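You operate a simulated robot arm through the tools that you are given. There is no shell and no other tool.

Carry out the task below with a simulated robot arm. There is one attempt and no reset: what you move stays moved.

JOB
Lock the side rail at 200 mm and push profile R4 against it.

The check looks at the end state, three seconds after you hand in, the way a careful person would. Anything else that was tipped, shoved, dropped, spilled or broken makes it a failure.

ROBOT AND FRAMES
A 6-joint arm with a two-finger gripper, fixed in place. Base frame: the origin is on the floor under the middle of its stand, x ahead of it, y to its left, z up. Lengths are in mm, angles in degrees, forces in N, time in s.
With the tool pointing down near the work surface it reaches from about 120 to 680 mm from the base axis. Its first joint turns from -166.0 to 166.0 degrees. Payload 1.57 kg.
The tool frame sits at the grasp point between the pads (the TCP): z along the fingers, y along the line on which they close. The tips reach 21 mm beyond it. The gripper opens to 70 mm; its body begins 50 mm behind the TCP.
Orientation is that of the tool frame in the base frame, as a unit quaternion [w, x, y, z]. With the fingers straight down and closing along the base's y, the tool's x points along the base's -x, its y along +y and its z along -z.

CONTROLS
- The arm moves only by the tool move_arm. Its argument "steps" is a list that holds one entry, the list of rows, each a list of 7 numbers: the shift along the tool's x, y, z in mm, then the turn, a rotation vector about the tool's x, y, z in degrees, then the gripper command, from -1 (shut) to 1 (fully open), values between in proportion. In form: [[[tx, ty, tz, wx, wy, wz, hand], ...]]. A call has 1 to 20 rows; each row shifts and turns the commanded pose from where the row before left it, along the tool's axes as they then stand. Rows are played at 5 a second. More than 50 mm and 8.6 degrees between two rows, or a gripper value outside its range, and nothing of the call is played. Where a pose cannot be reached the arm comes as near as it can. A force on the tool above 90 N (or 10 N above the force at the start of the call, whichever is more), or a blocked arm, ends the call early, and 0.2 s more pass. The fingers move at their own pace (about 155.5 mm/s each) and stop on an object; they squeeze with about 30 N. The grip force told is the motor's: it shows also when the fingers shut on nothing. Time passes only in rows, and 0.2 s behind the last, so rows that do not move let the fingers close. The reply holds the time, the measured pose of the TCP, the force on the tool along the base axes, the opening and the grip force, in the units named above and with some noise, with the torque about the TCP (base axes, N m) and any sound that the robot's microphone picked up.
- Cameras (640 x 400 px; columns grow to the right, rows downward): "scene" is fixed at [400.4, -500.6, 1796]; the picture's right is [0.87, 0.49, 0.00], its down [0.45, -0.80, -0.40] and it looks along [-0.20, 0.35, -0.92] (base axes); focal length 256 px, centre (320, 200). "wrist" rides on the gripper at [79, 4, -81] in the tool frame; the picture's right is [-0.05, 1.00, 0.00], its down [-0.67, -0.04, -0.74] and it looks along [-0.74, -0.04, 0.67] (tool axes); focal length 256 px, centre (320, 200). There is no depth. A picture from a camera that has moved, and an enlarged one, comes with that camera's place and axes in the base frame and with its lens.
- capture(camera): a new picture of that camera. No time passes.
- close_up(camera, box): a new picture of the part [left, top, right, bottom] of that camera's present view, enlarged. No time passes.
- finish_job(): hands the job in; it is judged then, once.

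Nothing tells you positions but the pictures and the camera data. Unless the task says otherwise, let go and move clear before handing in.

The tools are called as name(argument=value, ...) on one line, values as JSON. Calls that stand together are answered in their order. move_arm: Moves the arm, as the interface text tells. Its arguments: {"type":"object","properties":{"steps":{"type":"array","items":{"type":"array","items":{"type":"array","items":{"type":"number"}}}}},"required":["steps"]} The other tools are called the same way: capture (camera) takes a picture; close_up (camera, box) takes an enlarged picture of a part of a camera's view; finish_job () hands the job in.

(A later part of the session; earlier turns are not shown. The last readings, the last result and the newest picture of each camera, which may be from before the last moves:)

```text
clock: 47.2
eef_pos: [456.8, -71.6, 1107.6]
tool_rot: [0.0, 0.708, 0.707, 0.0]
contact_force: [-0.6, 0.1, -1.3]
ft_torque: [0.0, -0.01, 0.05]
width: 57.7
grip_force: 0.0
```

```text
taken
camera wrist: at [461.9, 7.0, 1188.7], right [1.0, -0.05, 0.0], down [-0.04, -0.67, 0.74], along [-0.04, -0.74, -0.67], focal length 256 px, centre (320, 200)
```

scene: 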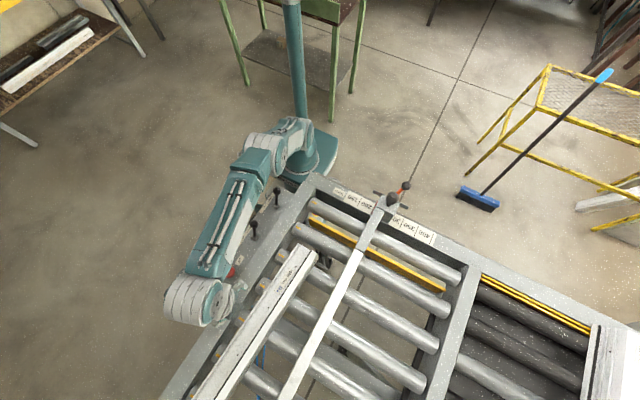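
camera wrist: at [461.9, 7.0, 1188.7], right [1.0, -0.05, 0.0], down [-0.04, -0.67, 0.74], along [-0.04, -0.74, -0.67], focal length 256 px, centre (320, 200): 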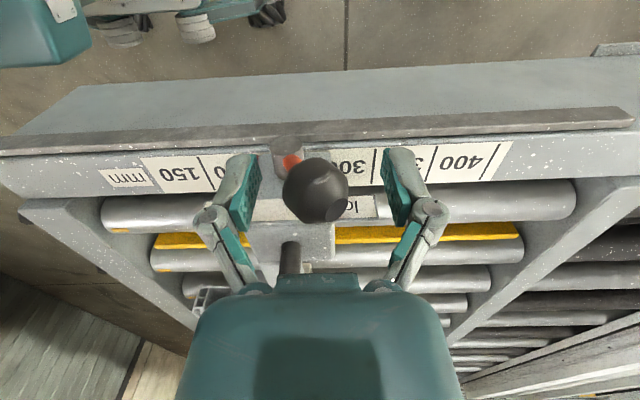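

The knob is centred in the fingers. Closing to the loose cage and swinging the lever toward "free", stopping just before the carriage would move much.

move_arm(steps=[[[0, 0, 0, 0, 0, 0, -0.05], [0, 0, 0, 0, 0, 0, -0.05], [0, -4, -1, 0, 0, 0, -0.05], [0, -4, -1, 0, 0, 0, -0.05], [0, -4, -1, 0, 0, 0, -0.05], [0, -4, -1, 0, 0, 0, -0.05], [0, -4, -0.5, 0, 0, 0, -0.05], [0, -4, 0, 0, 0, 0, -0.05], [0, -4, 0, 0, 0, 0, -0.05], [0, -4, 0.5, 0, 0, 0, -0.05], [0, -4, 1, 0, 0, 0, -0.05], [0, -4, 1, 0, 0, 0, -0.05], [0, -4, 1.5, 0, 0, 0, -0.05], [0, 0, 0, 0, 0, 0, -0.05]]])

capture(camera="wrist")

close_up(camera="scene", box=[366, 198, 382, 218])

```text
clock: 50.2
eef_pos: [412.2, -72.6, 1109.0]
tool_rot: [0.0, 0.708, 0.707, 0.0]
contact_force: [0.6, 0.6, -0.4]
ft_torque: [-0.01, 0.03, 0.03]
width: 33.2
grip_force: 0.0
```

```text
taken
camera wrist: at [417.6, 7.1, 1188.7], right [1.0, -0.05, 0.0], down [-0.04, -0.67, 0.74], along [-0.04, -0.74, -0.67], focal length 256 px, centre (320, 200)
```

wrist: 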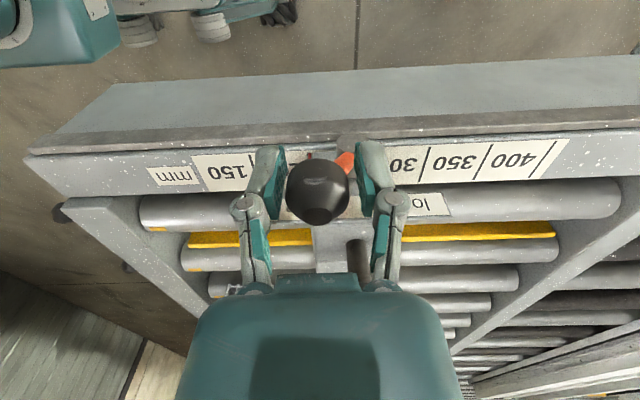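

```text
16.00 times, centred on (374, 208) of scene
camera zoom: at [400.4, -500.6, 1796.0], right [0.87, 0.49, 0.0], down [0.45, -0.8, -0.4], along [-0.2, 0.35, -0.92], focal length 4096 px, centre (-544, 72)
```

zoom: 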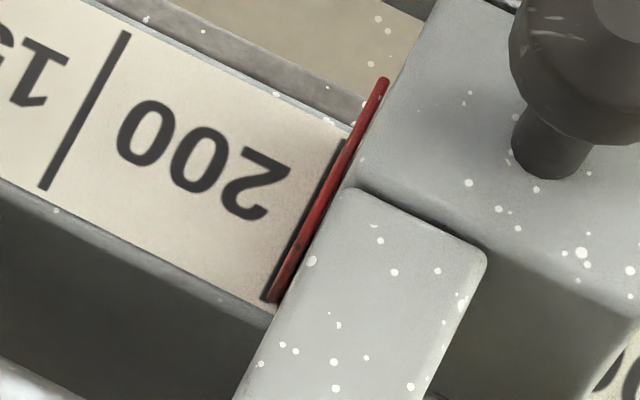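

The lever is near its "free" stop and the carriage hasn't moved. Nudging −x in small increments.

move_arm(steps=[[[0, -2, 1, 0, 0, 0, -0.05], [0, -1.5, 0.5, 0, 0, 0, -0.05], [0, -1.5, 0.5, 0, 0, 0, -0.05], [0, 0, 0, 0, 0, 0, -0.05]]])

close_up(camera="scene", box=[366, 198, 382, 218])

```text
clock: 51.2
eef_pos: [406.4, -72.6, 1107.5]
tool_rot: [0.0, 0.708, 0.706, 0.0]
contact_force: [3.7, 0.3, -1.4]
ft_torque: [-0.04, 0.05, 0.02]
width: 35.2
grip_force: 1.9
```

```text
16.00 times, centred on (374, 208) of scene
camera zoom: at [400.4, -500.6, 1796.0], right [0.87, 0.49, 0.0], down [0.45, -0.8, -0.4], along [-0.2, 0.35, -0.92], focal length 4096 px, centre (-544, 72)
```

zoom: 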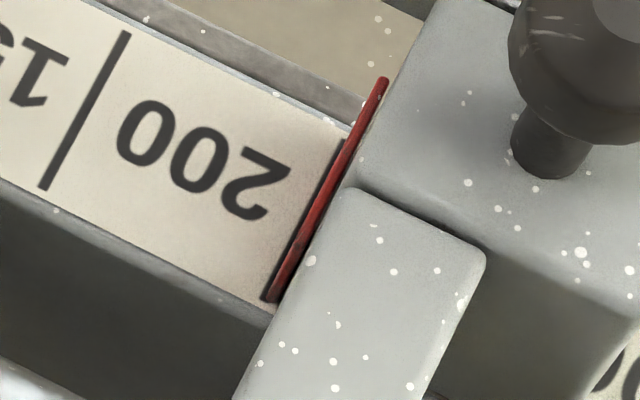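

Contact made (3.7 N) and the carriage is just starting to shift. Nudging about 1.8 mm more.

move_arm(steps=[[[0, -0.9, 0.2, 0, 0, 0, -0.05], [0, -0.9, 0.2, 0, 0, 0, -0.05], [0, 0, 0, 0, 0, 0, -0.05]]])

close_up(camera="scene", box=[366, 198, 382, 218])

```text
clock: 52.0
eef_pos: [405.6, -72.7, 1104.5]
tool_rot: [0.001, 0.708, 0.707, 0.001]
contact_force: [4.4, -0.1, 1.5]
ft_torque: [-0.02, 0.0, 0.01]
width: 36.7
grip_force: 2.4
```

```text
16.00 times, centred on (374, 208) of scene
camera zoom: at [400.4, -500.6, 1796.0], right [0.87, 0.49, 0.0], down [0.45, -0.8, -0.4], along [-0.2, 0.35, -0.92], focal length 4096 px, centre (-544, 72)
```

zoom: 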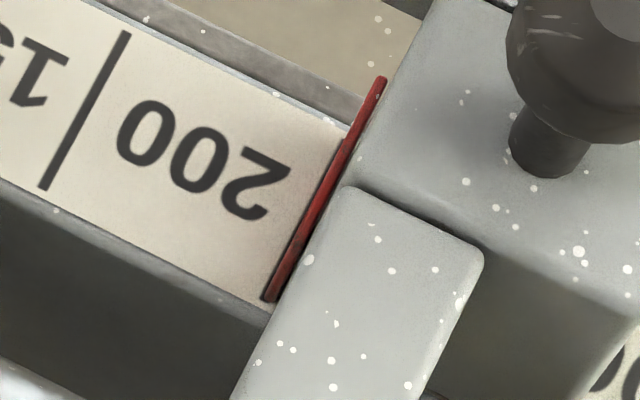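

It has moved about 0.9 mm, with only a sliver of tick still showing. Nudging about 1 mm more.

move_arm(steps=[[[0, -0.6, 0, 0, 0, 0, -0.05], [0, -0.6, 0, 0, 0, 0, -0.05], [0, 0, 0, 0, 0, 0, -0.05]]])

close_up(camera="scene", box=[366, 198, 382, 218])

```text
clock: 52.8
eef_pos: [403.7, -72.7, 1105.2]
tool_rot: [0.0, 0.708, 0.706, 0.0]
contact_force: [5.7, 1.5, -1.9]
ft_torque: [0.01, 0.07, 0.05]
width: 36.3
grip_force: 2.3
```

```text
16.00 times, centred on (374, 208) of scene
camera zoom: at [400.4, -500.6, 1796.0], right [0.87, 0.49, 0.0], down [0.45, -0.8, -0.4], along [-0.2, 0.35, -0.92], focal length 4096 px, centre (-544, 72)
```

zoom: 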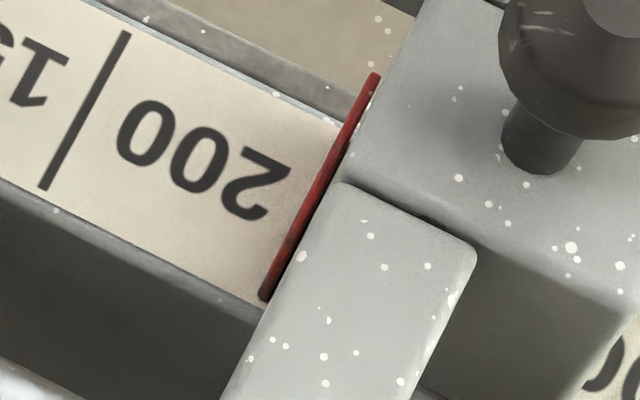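

The pointer now covers the tick, with its front edge ≈0.9 mm inside and its plate centre ≈0.6 mm past, so it straddles 200. Swinging the lever back to "lock" gently.

move_arm(steps=[[[0, 3, -1, 0, 0, 0, -0.05], [0, 3, -1, 0, 0, 0, -0.05], [0, 3, -1, 0, 0, 0, -0.05], [0, 3, -1, 0, 0, 0, -0.05], [0, 3, -1, 0, 0, 0, -0.05], [0, 3, -1, 0, 0, 0, -0.05], [0, 3, -0.7, 0, 0, 0, -0.05], [0, 3, -0.5, 0, 0, 0, -0.05], [0, 3, -0.5, 0, 0, 0, -0.05], [0, 3, 0, 0, 0, 0, -0.05], [0, 3, 0, 0, 0, 0, -0.05], [0, 3, 0.5, 0, 0, 0, -0.05], [0, 3, 0.7, 0, 0, 0, -0.05], [0, 3, 0.8, 0, 0, 0, -0.05], [0, 3, 1, 0, 0, 0, -0.05], [0, 3, 1, 0, 0, 0, -0.05], [0, 0, 0, 0, 0, 0, -0.05]]])

capture(camera="wrist")

close_up(camera="scene", box=[366, 198, 382, 218])

```text
clock: 56.4
eef_pos: [451.9, -74.1, 1109.9]
tool_rot: [0.0, 0.708, 0.707, 0.0]
contact_force: [0.1, 0.3, 0.1]
ft_torque: [0.01, -0.01, -0.02]
width: 33.2
grip_force: 0.1
```

```text
taken
camera wrist: at [457.1, 5.9, 1190.5], right [1.0, -0.05, 0.0], down [-0.04, -0.67, 0.74], along [-0.04, -0.74, -0.67], focal length 256 px, centre (320, 200)
```

wrist: 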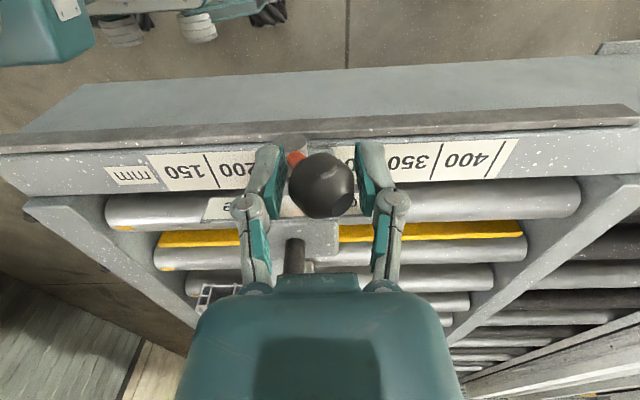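

```text
16.00 times, centred on (374, 208) of scene
camera zoom: at [400.4, -500.6, 1796.0], right [0.87, 0.49, 0.0], down [0.45, -0.8, -0.4], along [-0.2, 0.35, -0.92], focal length 4096 px, centre (-544, 72)
```

zoom: 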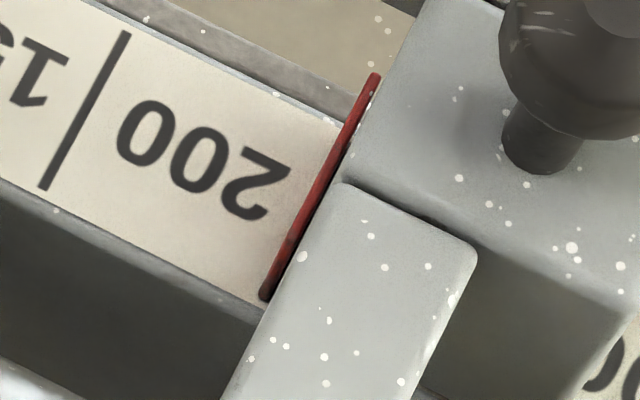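

The pointer hasn't shifted, and the lever hangs free on the lock side. I'll press it lightly onto its stop to be sure.

move_arm(steps=[[[0, 2, 0.5, 0, 0, 0, -0.05], [0, 1.5, 0.4, 0, 0, 0, -0.05], [0, 0, 0, 0, 0, 0, -0.05]]])

capture(camera="wrist")

close_up(camera="scene", box=[366, 198, 382, 218])

```text
clock: 57.2
eef_pos: [455.8, -74.1, 1110.2]
tool_rot: [0.0, 0.708, 0.706, 0.0]
contact_force: [-0.2, 0.1, -0.4]
ft_torque: [-0.01, -0.01, 0.01]
width: 33.3
grip_force: 0.2
```

```text
taken
camera wrist: at [461.1, 6.3, 1189.7], right [1.0, -0.05, 0.0], down [-0.04, -0.67, 0.74], along [-0.04, -0.74, -0.67], focal length 256 px, centre (320, 200)
```

wrist: 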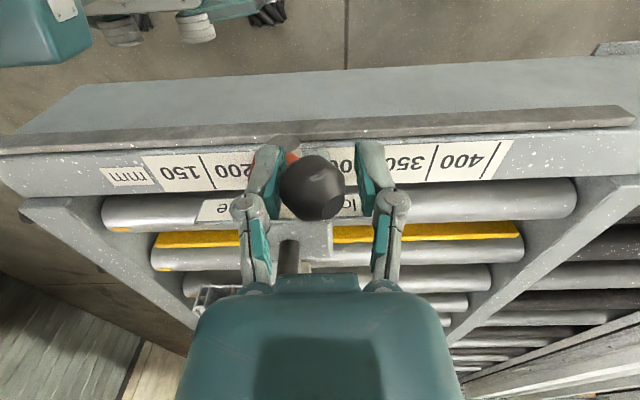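

```text
16.00 times, centred on (374, 208) of scene
camera zoom: at [400.4, -500.6, 1796.0], right [0.87, 0.49, 0.0], down [0.45, -0.8, -0.4], along [-0.2, 0.35, -0.92], focal length 4096 px, centre (-544, 72)
```

zoom: 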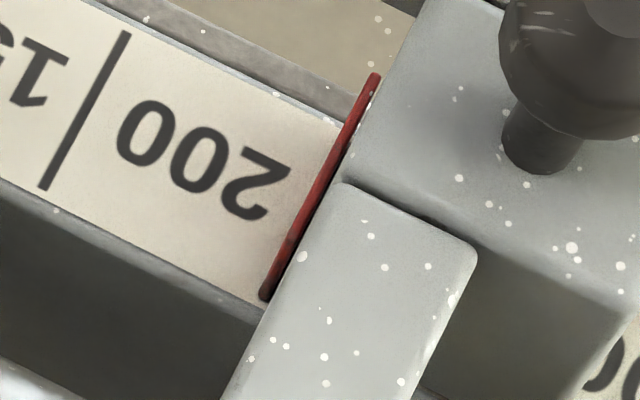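

move_arm(steps=[[[0, 1.5, 0.5, 0, 0, 0, -0.05], [0, 1.2, 0.5, 0, 0, 0, -0.05], [0, 0, 0, 0, 0, 0, -0.05]]])

close_up(camera="scene", box=[366, 198, 382, 218])

close_up(camera="wrist", box=[240, 120, 400, 240])

```text
clock: 58.0
eef_pos: [459.2, -72.5, 1107.1]
tool_rot: [0.001, 0.707, 0.707, 0.001]
contact_force: [-6.2, -2.6, 1.1]
ft_torque: [0.02, -0.01, 0.04]
width: 37.4
grip_force: 3.5
```

```text
16.00 times, centred on (374, 208) of scene
camera zoom: at [400.4, -500.6, 1796.0], right [0.87, 0.49, 0.0], down [0.45, -0.8, -0.4], along [-0.2, 0.35, -0.92], focal length 4096 px, centre (-544, 72)
```

zoom: 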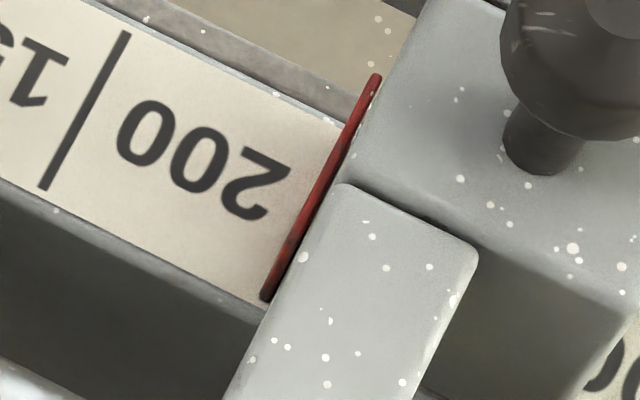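

```text
3.33 times, centred on (320, 180) of wrist
camera zoom: at [463.8, 6.3, 1188.5], right [1.0, -0.05, 0.0], down [-0.04, -0.67, 0.74], along [-0.04, -0.74, -0.67], focal length 853 px, centre (320, 267)
```

zoom: 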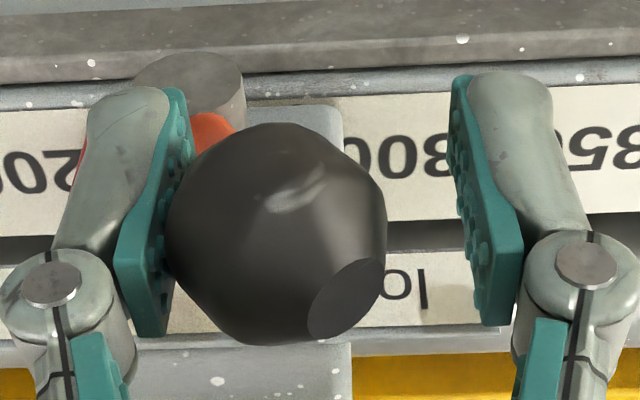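

The lever is on its lock stop (6 N resistance) and the pointer is still on 200. Backing off and rising clear.

move_arm(steps=[[[0, -4, 0, 0, 0, 0, -0.05], [0, -1, 0, 0, 0, 0, 0.5], [0, 0, 0, 0, 0, 0, 0.5], [0, 0, -20, 0, 0, 0, 0.5], [0, 0, -30, 0, 0, 0, 0.5], [0, 0, -40, 0, 0, 0, 0.5], [10, 0, -20, 0, 0, 0, 0.5], [0, 0, 0, 0, 0, 0, 0.5]]])

close_up(camera="scene", box=[366, 198, 382, 218])

close_up(camera="scene", box=[360, 170, 424, 220])

```text
clock: 59.8
eef_pos: [454.9, -64.2, 1218.3]
tool_rot: [0.0, 0.708, 0.706, 0.001]
contact_force: [0.1, -0.3, 0.9]
ft_torque: [0.02, 0.01, -0.02]
width: 52.4
grip_force: 0.0
```

```text
16.00 times, centred on (374, 208) of scene
camera zoom: at [400.4, -500.6, 1796.0], right [0.87, 0.49, 0.0], down [0.45, -0.8, -0.4], along [-0.2, 0.35, -0.92], focal length 4096 px, centre (-544, 72)
```

zoom: 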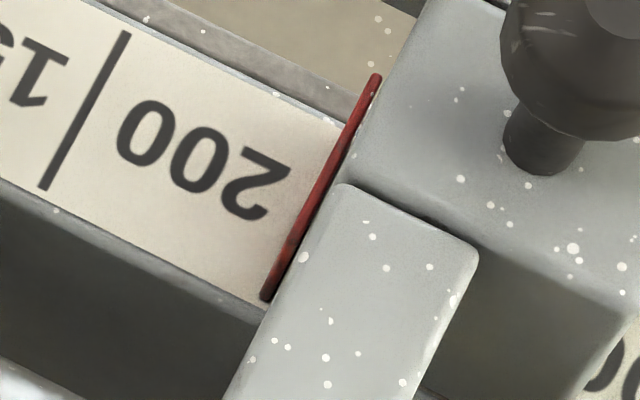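

```text
8.00 times, centred on (392, 195) of scene
camera zoom: at [400.4, -500.6, 1796.0], right [0.87, 0.49, 0.0], down [0.45, -0.8, -0.4], along [-0.2, 0.35, -0.92], focal length 2048 px, centre (-256, 240)
```

zoom: 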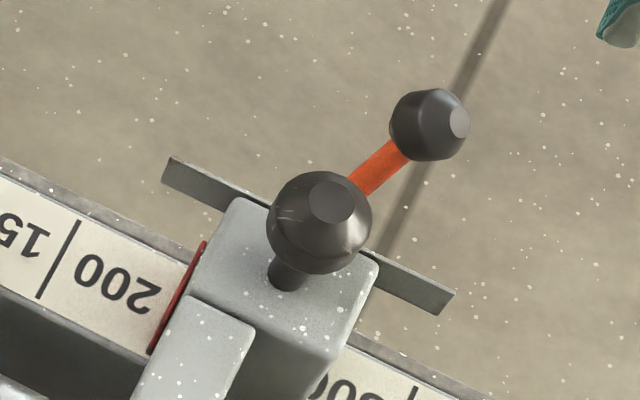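

Rail locked at 200. Now I'll move over toward R4 and turn the gripper back so both fingers line up along y, checking the pointer from the front on the way.

move_arm(steps=[[[-22, -26, 0, 0, 0, 0, 0.5], [-23, -26, 0, 0, 0, 0, 0.5], [-23, -26, 0, 0, 0, 0, 0.5], [-23, -26, 0, 0, 0, 0, 0.5], [-23, -26, 0, 0, 0, 0, 0.5], [-23, -26, 0, 0, 0, 0, 0.5], [0, 0, 0, 0, 0, -8.18, 0.5], [0, 0, 0, 0, 0, -8.18, 0.5], [0, 0, 0, 0, 0, -8.18, 0.5], [0, 0, 0, 0, 0, -8.18, 0.5], [0, 0, 0, 0, 0, -8.18, 0.5], [0, 0, 0, 0, 0, -8.18, 0.5], [0, 0, 0, 0, 0, -8.18, 1], [0, 0, 0, 0, 0, -8.18, 1], [0, 0, 0, 0, 0, -8.18, 1], [0, 0, 0, 0, 0, -8.18, 1], [0, 0, 0, 0, 0, -8.2, 1], [0, 0, 0, 0, 0, 0, 1]]])

capture(camera="wrist")

close_up(camera="wrist", box=[330, 80, 426, 160])

```text
clock: 63.6
eef_pos: [296.7, -200.0, 1216.4]
tool_rot: [0.001, 0.001, 1.0, 0.0]
contact_force: [0.0, -0.6, -0.2]
ft_torque: [-0.03, 0.0, -0.02]
width: 69.9
grip_force: 0.0
```

```text
taken
camera wrist: at [218.7, -194.9, 1297.7], right [0.05, 1.0, 0.0], down [0.67, -0.04, 0.75], along [0.74, -0.04, -0.67], focal length 256 px, centre (320, 200)
```

wrist: 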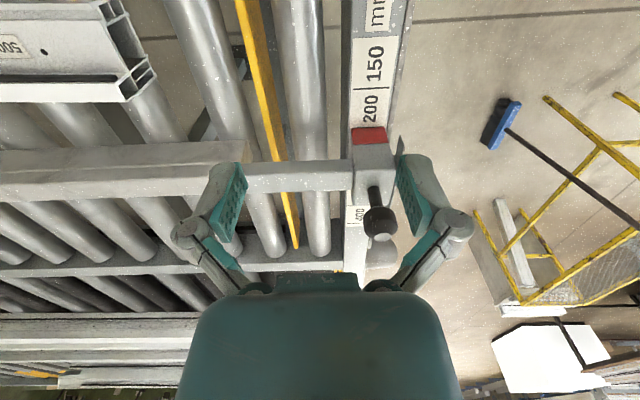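

```text
5.00 times, centred on (378, 120) of wrist
camera zoom: at [218.7, -194.9, 1297.7], right [0.05, 1.0, 0.0], down [0.67, -0.04, 0.75], along [0.74, -0.04, -0.67], focal length 1280 px, centre (30, 600)
```

zoom: 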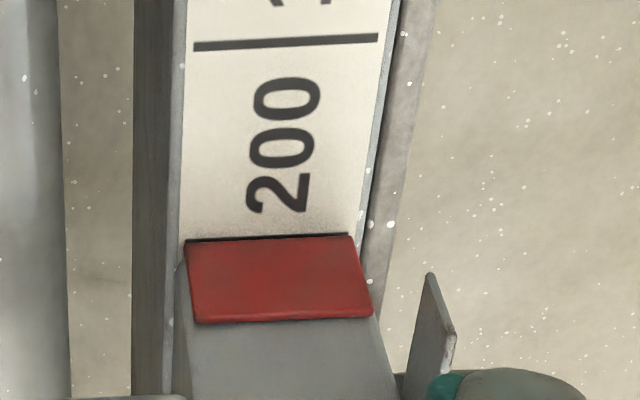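

The pointer's front edge lies on the 200 line (a thin sliver of tick shows). Now on to R4: moving behind its −x side near mid-length.

move_arm(steps=[[[8, -35, 0, 0, 0, 0, 1], [8, -38, 0, 0, 0, 0, 1], [8, -38, 4, 0, 0, 0, 1], [8, -38, 6, 0, 0, 0, 1], [8, -38, 6, 0, 0, 0, 1], [8, -38, 6, 0, 0, 0, 1], [8, -38, 6, 0, 0, 0, 1], [8, -38, 6, 0, 0, 0, 1], [8, -38, 6, 0, 0, 0, 1], [8, -38, 6, 0, 0, 0, 1], [0, 0, 10, 0, 0, 0, 1], [0, 0, 0, 0, 0, 0, 1]]])

capture(camera="wrist")

close_up(camera="wrist", box=[160, 40, 480, 240])

close_up(camera="scene", box=[150, 230, 310, 400])

```text
clock: 66.2
eef_pos: [218.7, -576.9, 1161.2]
tool_rot: [0.001, 0.001, 1.0, 0.001]
contact_force: [0.0, -0.3, -0.1]
ft_torque: [-0.03, 0.0, 0.0]
width: 70.1
grip_force: 0.0
```

```text
taken
camera wrist: at [139.9, -571.7, 1241.1], right [0.05, 1.0, 0.0], down [0.67, -0.04, 0.75], along [0.74, -0.04, -0.67], focal length 256 px, centre (320, 200)
```

wrist: 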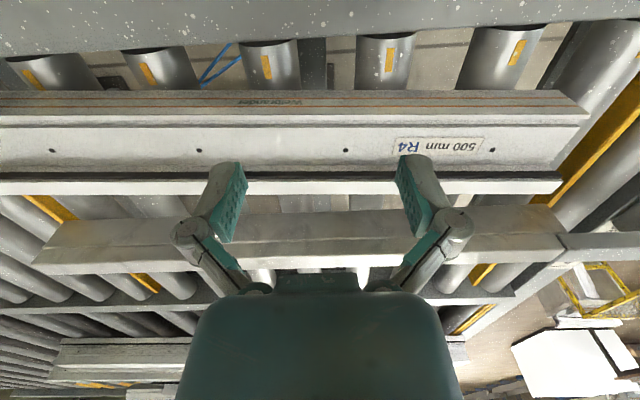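

```text
2.00 times, centred on (320, 140) of wrist
camera zoom: at [139.9, -571.7, 1241.1], right [0.05, 1.0, 0.0], down [0.67, -0.04, 0.75], along [0.74, -0.04, -0.67], focal length 512 px, centre (320, 320)
```

zoom: 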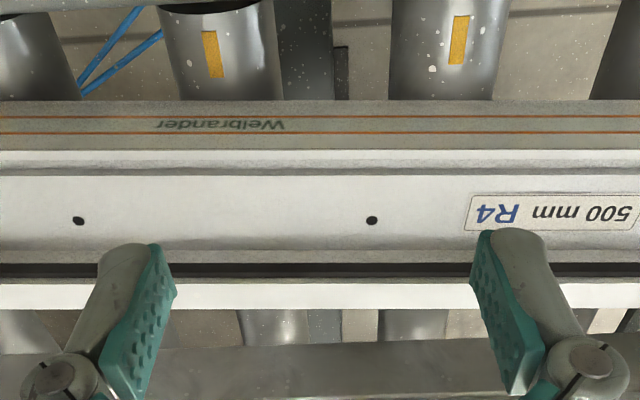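

```text
2.35 times, centred on (230, 315) of scene
camera zoom: at [400.4, -500.6, 1796.0], right [0.87, 0.49, 0.0], down [0.45, -0.8, -0.4], along [-0.2, 0.35, -0.92], focal length 602 px, centre (532, -71)
```

zoom: 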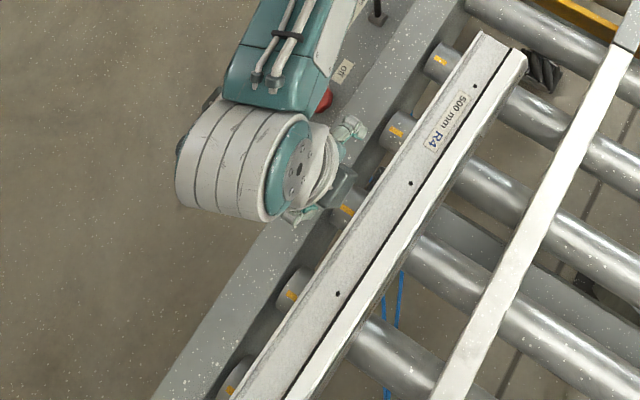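

R4's −x face is at x≈245 here and the beam's inner face at x≈200, so the fingers fit between at x≈221. Descending to z≈1050 (tips ~14 mm above the rollers).

move_arm(steps=[[[-2, -3, 22, 0, 0, 0, 1], [0, 0, 25, 0, 0, 0, 1], [0, 0, 25, 0, 0, 0, 1], [0, 0, 20, 0, 0, 0, 1], [0, 0, 12, 0, 0, 0, 1], [0, 0, 7, 0, 0, 0, 1], [0, 0, 0, 0, 0, 0, 1]]])

capture(camera="wrist")

close_up(camera="scene", box=[190, 260, 286, 340])

```text
clock: 67.8
eef_pos: [219.5, -580.4, 1050.0]
tool_rot: [0.0, 0.001, 1.0, 0.001]
contact_force: [0.6, 0.4, -0.4]
ft_torque: [0.0, 0.0, -0.03]
width: 70.2
grip_force: 0.1
```

```text
taken
camera wrist: at [140.6, -575.8, 1130.4], right [0.05, 1.0, 0.0], down [0.67, -0.04, 0.75], along [0.74, -0.04, -0.67], focal length 256 px, centre (320, 200)
```

wrist: 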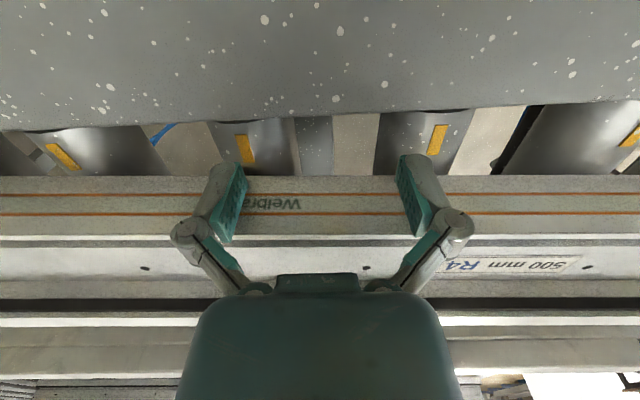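

```text
5.00 times, centred on (238, 300) of scene
camera zoom: at [400.4, -500.6, 1796.0], right [0.87, 0.49, 0.0], down [0.45, -0.8, -0.4], along [-0.2, 0.35, -0.92], focal length 1280 px, centre (730, -300)
```

zoom: 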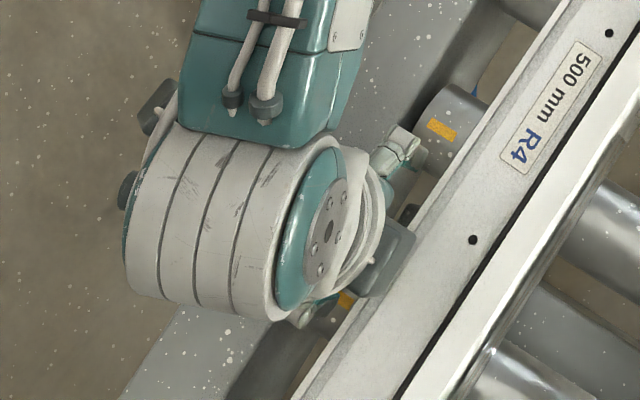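

No contact so far and the fingers stand clear behind R4. Advancing +x slowly to find first contact.

move_arm(steps=[[[-3, 0, 0, 0, 0, 0, 1], [-3, 0, 0, 0, 0, 0, 1], [-3, 0, 0, 0, 0, 0, 1], [-3, 0, 0, 0, 0, 0, 1], [-2, 0, 0, 0, 0, 0, 1], [0, 0, 0, 0, 0, 0, 1]]])

capture(camera="wrist")

close_up(camera="scene", box=[190, 240, 318, 360])

```text
clock: 69.2
eef_pos: [232.1, -580.0, 1050.6]
tool_rot: [0.001, 0.0, 1.0, 0.001]
contact_force: [-2.6, 0.1, -0.7]
ft_torque: [0.03, 0.02, -0.09]
width: 70.0
grip_force: 0.0
```

```text
taken
camera wrist: at [154.2, -576.4, 1130.8], right [0.06, 1.0, 0.0], down [0.67, -0.04, 0.75], along [0.74, -0.04, -0.67], focal length 256 px, centre (320, 200)
```

wrist: 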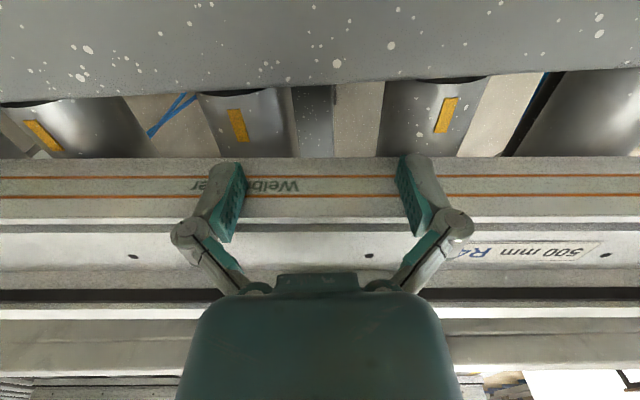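

```text
3.33 times, centred on (254, 300) of scene
camera zoom: at [400.4, -500.6, 1796.0], right [0.87, 0.49, 0.0], down [0.45, -0.8, -0.4], along [-0.2, 0.35, -0.92], focal length 853 px, centre (540, -133)
```

zoom: 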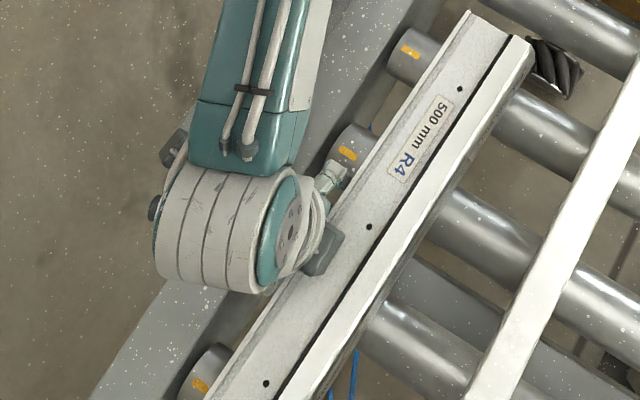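

Contact: about 2.6 N as R4 starts to slide. Pushing steadily in +x, in small rows, watching how it squares up.

move_arm(steps=[[[-3, 0, 0, 0, 0, 0, 1], [-3, 0, 0, 0, 0, 0, 1], [-3, 0, 0, 0, 0, 0, 1], [-3, 0, 0, 0, 0, 0, 1], [-3, 0, 0, 0, 0, 0, 1], [-3, 0, 0, 0, 0, 0, 1], [-3, 0, 0, 0, 0, 0, 1], [-3, 0, 0, 0, 0, 0, 1], [-3, 0, 0, 0, 0, 0, 1], [-3, 0, 0, 0, 0, 0, 1], [0, 0, 0, 0, 0, 0, 1]]])

capture(camera="wrist")

capture(camera="scene")

```text
clock: 71.6
eef_pos: [262.7, -580.8, 1048.3]
tool_rot: [0.0, 0.001, 1.0, 0.002]
contact_force: [-2.0, 0.1, 0.6]
ft_torque: [0.0, 0.0, -0.1]
width: 69.9
grip_force: 0.0
```

```text
taken
camera wrist: at [184.7, -576.5, 1129.8], right [0.05, 1.0, 0.0], down [0.67, -0.04, 0.75], along [0.74, -0.04, -0.67], focal length 256 px, centre (320, 200)
```

wrist: 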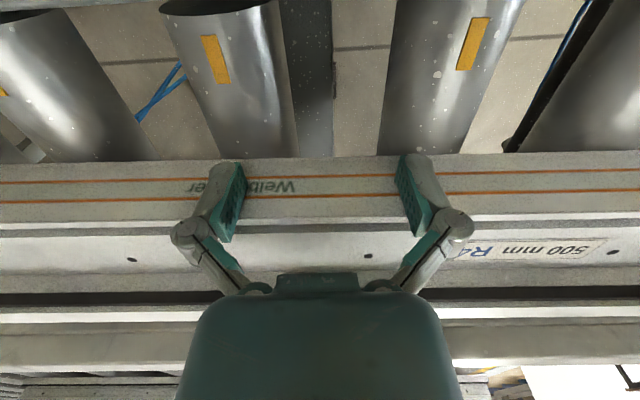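

```text
taken
```

scene: 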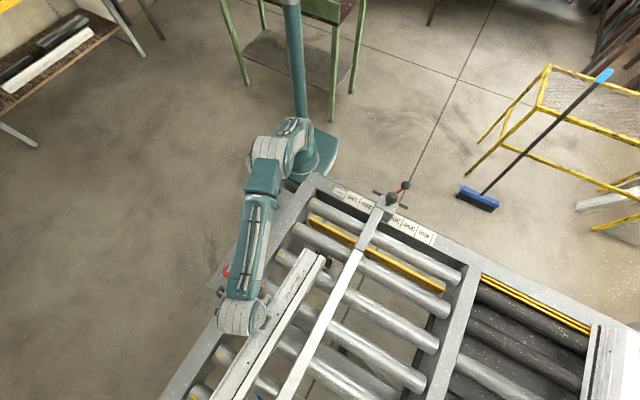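

R4 is squaring up against the two fingers while it slides (≈2 N). Continuing 42 mm toward the rail.

move_arm(steps=[[[-3, 0, 0, 0, 0, 0, 1], [-3, 0, 0, 0, 0, 0, 1], [-3, 0, 0, 0, 0, 0, 1], [-3, 0, 0, 0, 0, 0, 1], [-3, 0, 0, 0, 0, 0, 1], [-3, 0, 0, 0, 0, 0, 1], [-3, 0, 0, 0, 0, 0, 1], [-3, 0, 0, 0, 0, 0, 1], [-3, 0, 0, 0, 0, 0, 1], [-3, 0, 0, 0, 0, 0, 1], [-3, 0, 0, 0, 0, 0, 1], [-3, 0, 0, 0, 0, 0, 1], [-3, 0, 0, 0, 0, 0, 1], [-3, 0, 0, 0, 0, 0, 1], [0, 0, 0, 0, 0, 0, 1]]])

capture(camera="wrist")

close_up(camera="scene", box=[220, 230, 380, 330])

close_up(camera="scene", box=[200, 300, 360, 400])

```text
clock: 74.8
eef_pos: [304.5, -581.5, 1049.6]
tool_rot: [0.001, 0.001, 1.0, 0.001]
contact_force: [-1.6, 1.2, 1.6]
ft_torque: [-0.04, 0.01, -0.07]
width: 69.8
grip_force: 0.1
```

```text
taken
camera wrist: at [225.8, -577.0, 1130.2], right [0.05, 1.0, 0.0], down [0.67, -0.04, 0.75], along [0.74, -0.04, -0.67], focal length 256 px, centre (320, 200)
```

wrist: 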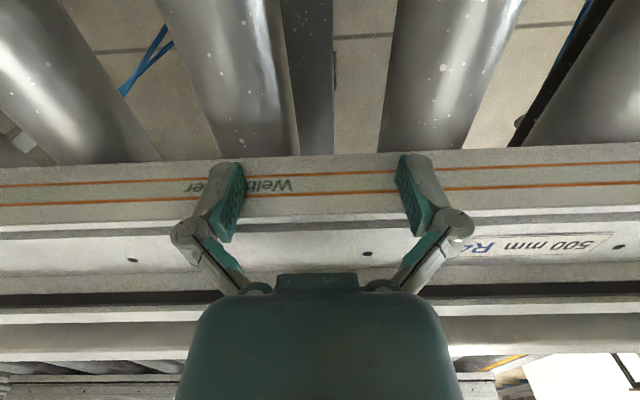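

```text
4.00 times, centred on (300, 280) of scene
camera zoom: at [400.4, -500.6, 1796.0], right [0.87, 0.49, 0.0], down [0.45, -0.8, -0.4], along [-0.2, 0.35, -0.92], focal length 1024 px, centre (400, -120)
```

zoom: 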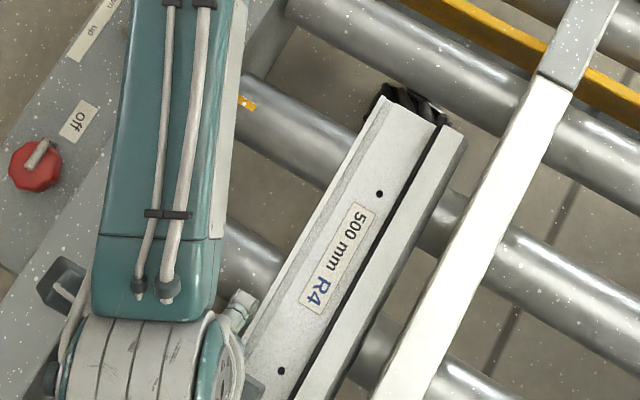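

```text
4.00 times, centred on (280, 350) of scene
camera zoom: at [400.4, -500.6, 1796.0], right [0.87, 0.49, 0.0], down [0.45, -0.8, -0.4], along [-0.2, 0.35, -0.92], focal length 1024 px, centre (480, -400)
```

zoom: 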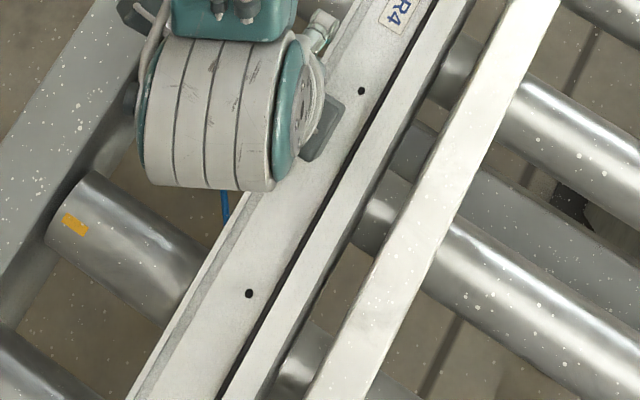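

R4 is parallel to the rail with about 22 mm left to go. Pushing 15 mm more, then creeping.

move_arm(steps=[[[-3, 0, 0, 0, 0, 0, 1], [-3, 0, 0, 0, 0, 0, 1], [-3, 0, 0, 0, 0, 0, 1], [-3, 0, 0, 0, 0, 0, 1], [-2, 0, 0, 0, 0, 0, 1], [-1, 0, 0, 0, 0, 0, 1], [0, 0, 0, 0, 0, 0, 1]]])

close_up(camera="scene", box=[300, 230, 380, 280])

close_up(camera="scene", box=[240, 330, 340, 400])

capture(camera="wrist")

```text
clock: 76.4
eef_pos: [319.3, -581.4, 1051.3]
tool_rot: [0.001, 0.0, 1.0, 0.0]
contact_force: [-1.0, 0.2, 0.5]
ft_torque: [-0.04, -0.04, -0.02]
width: 70.1
grip_force: 0.0
```

```text
8.00 times, centred on (340, 255) of scene
camera zoom: at [400.4, -500.6, 1796.0], right [0.87, 0.49, 0.0], down [0.45, -0.8, -0.4], along [-0.2, 0.35, -0.92], focal length 2048 px, centre (160, -240)
```

zoom: 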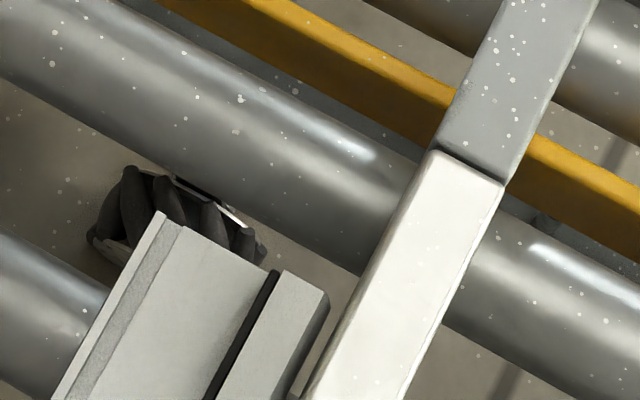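

```text
5.71 times, centred on (290, 365) of scene
camera zoom: at [400.4, -500.6, 1796.0], right [0.87, 0.49, 0.0], down [0.45, -0.8, -0.4], along [-0.2, 0.35, -0.92], focal length 1463 px, centre (491, -743)
```

zoom: 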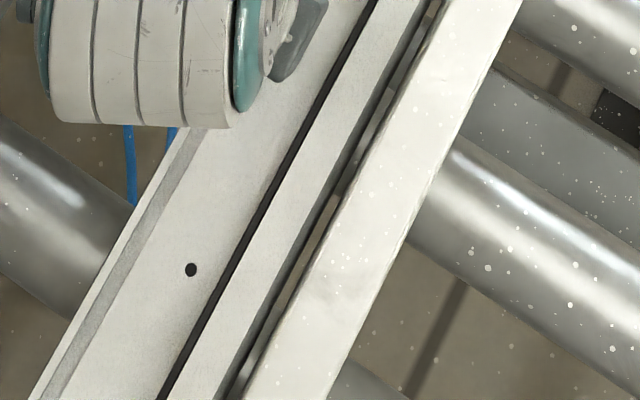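

```text
taken
camera wrist: at [240.7, -577.3, 1131.1], right [0.05, 1.0, 0.0], down [0.67, -0.04, 0.75], along [0.74, -0.04, -0.67], focal length 256 px, centre (320, 200)
```

wrist: 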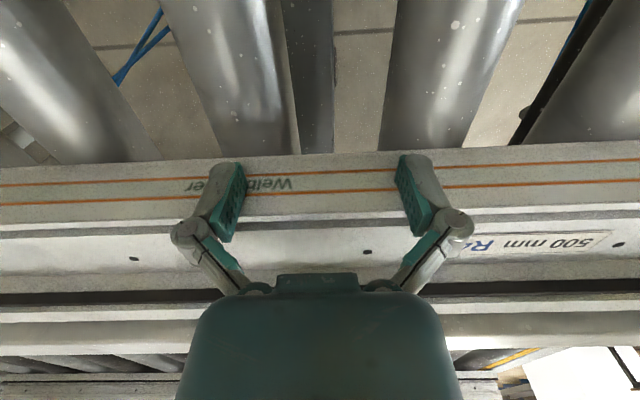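

Roughly 7 mm remain. Creeping in 1 mm rows.

move_arm(steps=[[[-1, 0, 0, 0, 0, 0, 1], [-1, 0, 0, 0, 0, 0, 1], [-1, 0, 0, 0, 0, 0, 1], [-1, 0, 0, 0, 0, 0, 1], [-1, 0, 0, 0, 0, 0, 1], [0, 0, 0, 0, 0, 0, 1]]])

close_up(camera="scene", box=[310, 240, 374, 280])

close_up(camera="scene", box=[240, 330, 340, 400])

close_up(camera="scene", box=[366, 198, 382, 218])

```text
clock: 77.8
eef_pos: [322.5, -581.8, 1050.2]
tool_rot: [0.0, 0.001, 1.0, 0.002]
contact_force: [-9.4, 3.2, 0.2]
ft_torque: [-0.05, 0.02, 0.44]
width: 69.9
grip_force: 0.0
```

```text
10.00 times, centred on (342, 260) of scene
camera zoom: at [400.4, -500.6, 1796.0], right [0.87, 0.49, 0.0], down [0.45, -0.8, -0.4], along [-0.2, 0.35, -0.92], focal length 2560 px, centre (100, -400)
```

zoom: 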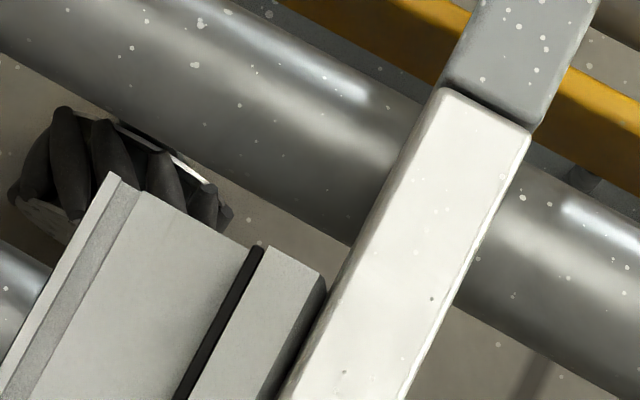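

```text
5.71 times, centred on (290, 365) of scene
camera zoom: at [400.4, -500.6, 1796.0], right [0.87, 0.49, 0.0], down [0.45, -0.8, -0.4], along [-0.2, 0.35, -0.92], focal length 1463 px, centre (491, -743)
```

zoom: 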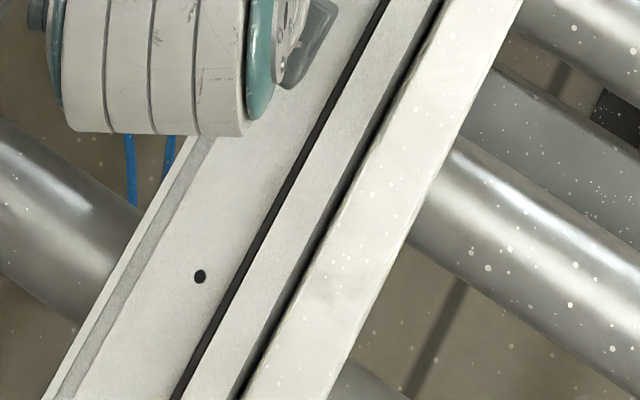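

```text
16.00 times, centred on (374, 208) of scene
camera zoom: at [400.4, -500.6, 1796.0], right [0.87, 0.49, 0.0], down [0.45, -0.8, -0.4], along [-0.2, 0.35, -0.92], focal length 4096 px, centre (-544, 72)
```

zoom: 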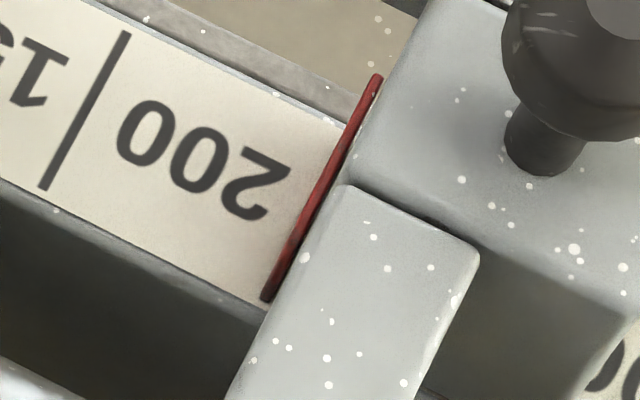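

Contact: the force rose to 9.4 N with torque showing the load on the near finger. I'll inspect the gap along R4's length closely.

close_up(camera="scene", box=[326, 254, 350, 280])

close_up(camera="scene", box=[300, 300, 332, 330])

close_up(camera="scene", box=[274, 370, 306, 400])

capture(camera="wrist")

```text
15.38 times, centred on (338, 267) of scene
camera zoom: at [400.4, -500.6, 1796.0], right [0.87, 0.49, 0.0], down [0.45, -0.8, -0.4], along [-0.2, 0.35, -0.92], focal length 3939 px, centre (43, -831)
```

zoom: 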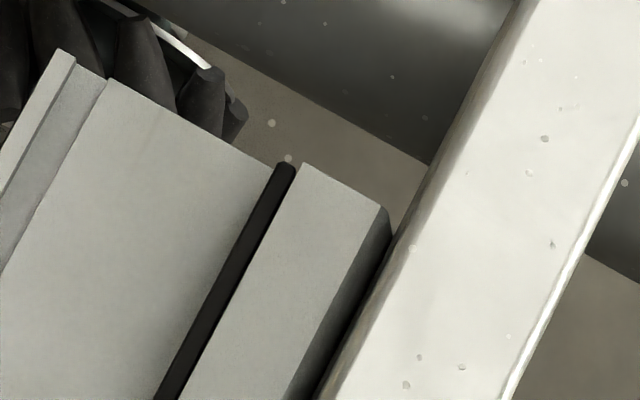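

```text
13.33 times, centred on (316, 315) of scene
camera zoom: at [400.4, -500.6, 1796.0], right [0.87, 0.49, 0.0], down [0.45, -0.8, -0.4], along [-0.2, 0.35, -0.92], focal length 3414 px, centre (373, -1333)
```

zoom: 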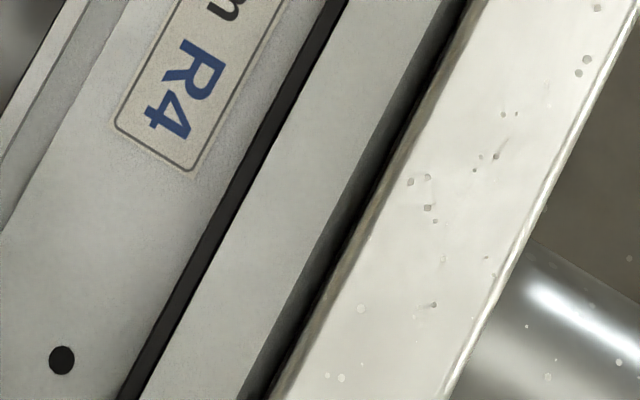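

```text
13.33 times, centred on (290, 385) of scene
camera zoom: at [400.4, -500.6, 1796.0], right [0.87, 0.49, 0.0], down [0.45, -0.8, -0.4], along [-0.2, 0.35, -0.92], focal length 3414 px, centre (720, -2267)
```

zoom: 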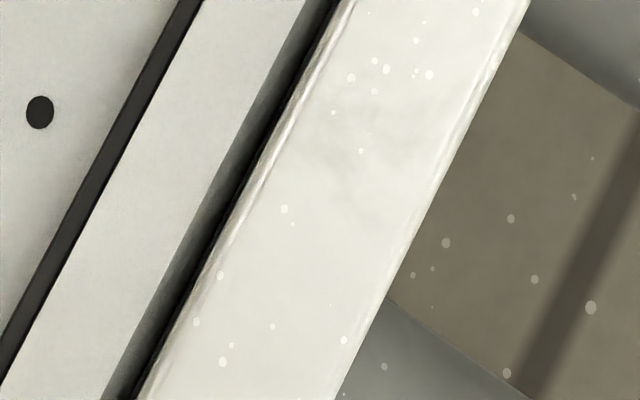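

```text
taken
camera wrist: at [245.4, -577.4, 1130.6], right [0.05, 1.0, 0.0], down [0.67, -0.04, 0.75], along [0.74, -0.04, -0.67], focal length 256 px, centre (320, 200)
```

wrist: 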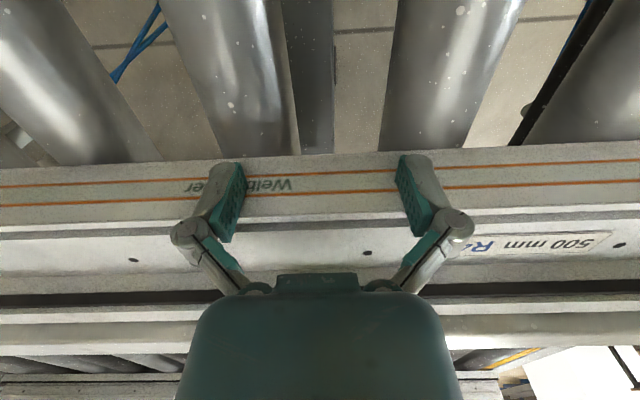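

R4 now seems to meet the rail along its length; the torque is consistent with two-ended contact. I'll withdraw the fingers in −x, rise, and inspect from the end to confirm there's no gap.

move_arm(steps=[[[3, 0, 0, 0, 0, 0, 1], [6, 0, 0, 0, 0, 0, 1], [8, 0, 0, 0, 0, 0, 1], [8, 0, 0, 0, 0, 0, 1], [0, 0, -25, 0, 0, 0, 1], [0, 0, -30, 0, 0, 0, 1], [0, 0, -30, 0, 0, 0, 1], [0, 0, -25, 0, 0, 0, 1], [0, 0, 0, 0, 0, 0, 1]]])

capture(camera="wrist")

close_up(camera="scene", box=[326, 254, 350, 280])

close_up(camera="scene", box=[274, 370, 306, 400])

close_up(camera="scene", box=[366, 198, 382, 218])

```text
clock: 79.8
eef_pos: [298.3, -581.2, 1151.3]
tool_rot: [0.001, 0.001, 1.0, 0.0]
contact_force: [0.7, 0.6, 0.5]
ft_torque: [-0.02, -0.02, 0.03]
width: 70.0
grip_force: 0.1
out of reach, approached as far as the arm can: row 8
```

```text
taken
camera wrist: at [219.9, -577.0, 1231.1], right [0.05, 1.0, 0.0], down [0.67, -0.04, 0.75], along [0.74, -0.04, -0.67], focal length 256 px, centre (320, 200)
```

wrist: 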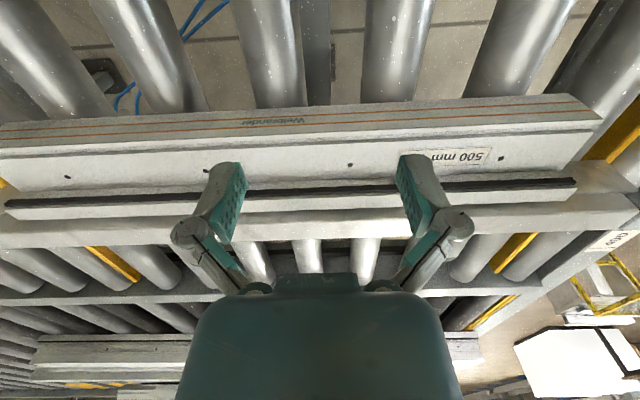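

```text
15.38 times, centred on (338, 267) of scene
camera zoom: at [400.4, -500.6, 1796.0], right [0.87, 0.49, 0.0], down [0.45, -0.8, -0.4], along [-0.2, 0.35, -0.92], focal length 3939 px, centre (43, -831)
```

zoom: 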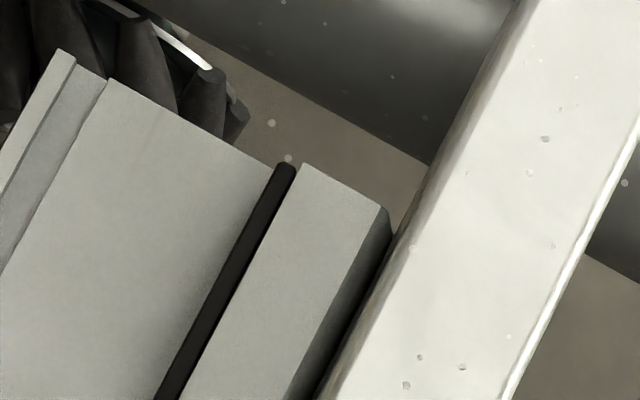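

```text
13.33 times, centred on (290, 385) of scene
camera zoom: at [400.4, -500.6, 1796.0], right [0.87, 0.49, 0.0], down [0.45, -0.8, -0.4], along [-0.2, 0.35, -0.92], focal length 3414 px, centre (720, -2267)
```

zoom: 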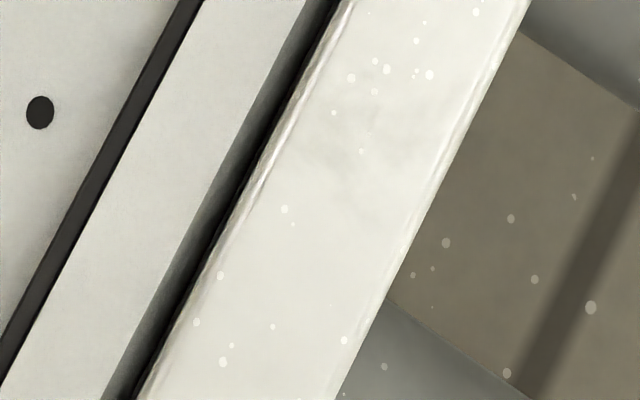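

```text
16.00 times, centred on (374, 208) of scene
camera zoom: at [400.4, -500.6, 1796.0], right [0.87, 0.49, 0.0], down [0.45, -0.8, -0.4], along [-0.2, 0.35, -0.92], focal length 4096 px, centre (-544, 72)
```

zoom: 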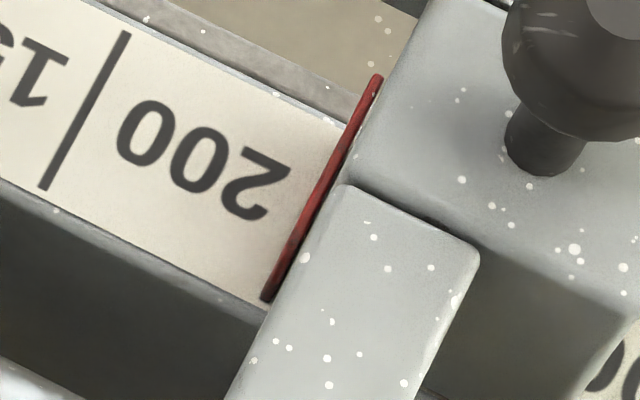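

R4 stayed put and the pointer still covers 200. Looking closely at the gap from this wrist view, including the far end.

close_up(camera="wrist", box=[0, 160, 120, 250])

close_up(camera="wrist", box=[480, 130, 620, 230])

close_up(camera="wrist", box=[240, 150, 400, 250])

```text
4.44 times, centred on (60, 205) of wrist
camera zoom: at [219.9, -577.0, 1231.1], right [0.05, 1.0, 0.0], down [0.67, -0.04, 0.75], along [0.74, -0.04, -0.67], focal length 1138 px, centre (1476, 178)
```

zoom: 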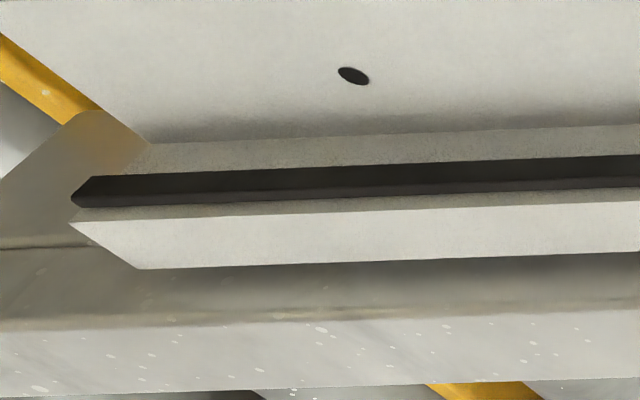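

```text
4.00 times, centred on (550, 180) of wrist
camera zoom: at [219.9, -577.0, 1231.1], right [0.05, 1.0, 0.0], down [0.67, -0.04, 0.75], along [0.74, -0.04, -0.67], focal length 1024 px, centre (-600, 280)
```

zoom: 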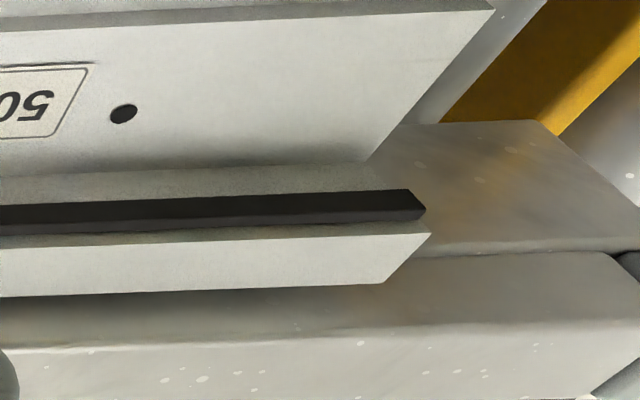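

```text
4.00 times, centred on (320, 200) of wrist
camera zoom: at [219.9, -577.0, 1231.1], right [0.05, 1.0, 0.0], down [0.67, -0.04, 0.75], along [0.74, -0.04, -0.67], focal length 1024 px, centre (320, 200)
```

zoom: 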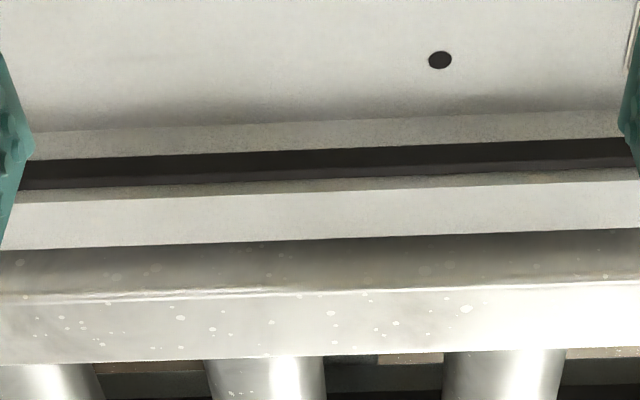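

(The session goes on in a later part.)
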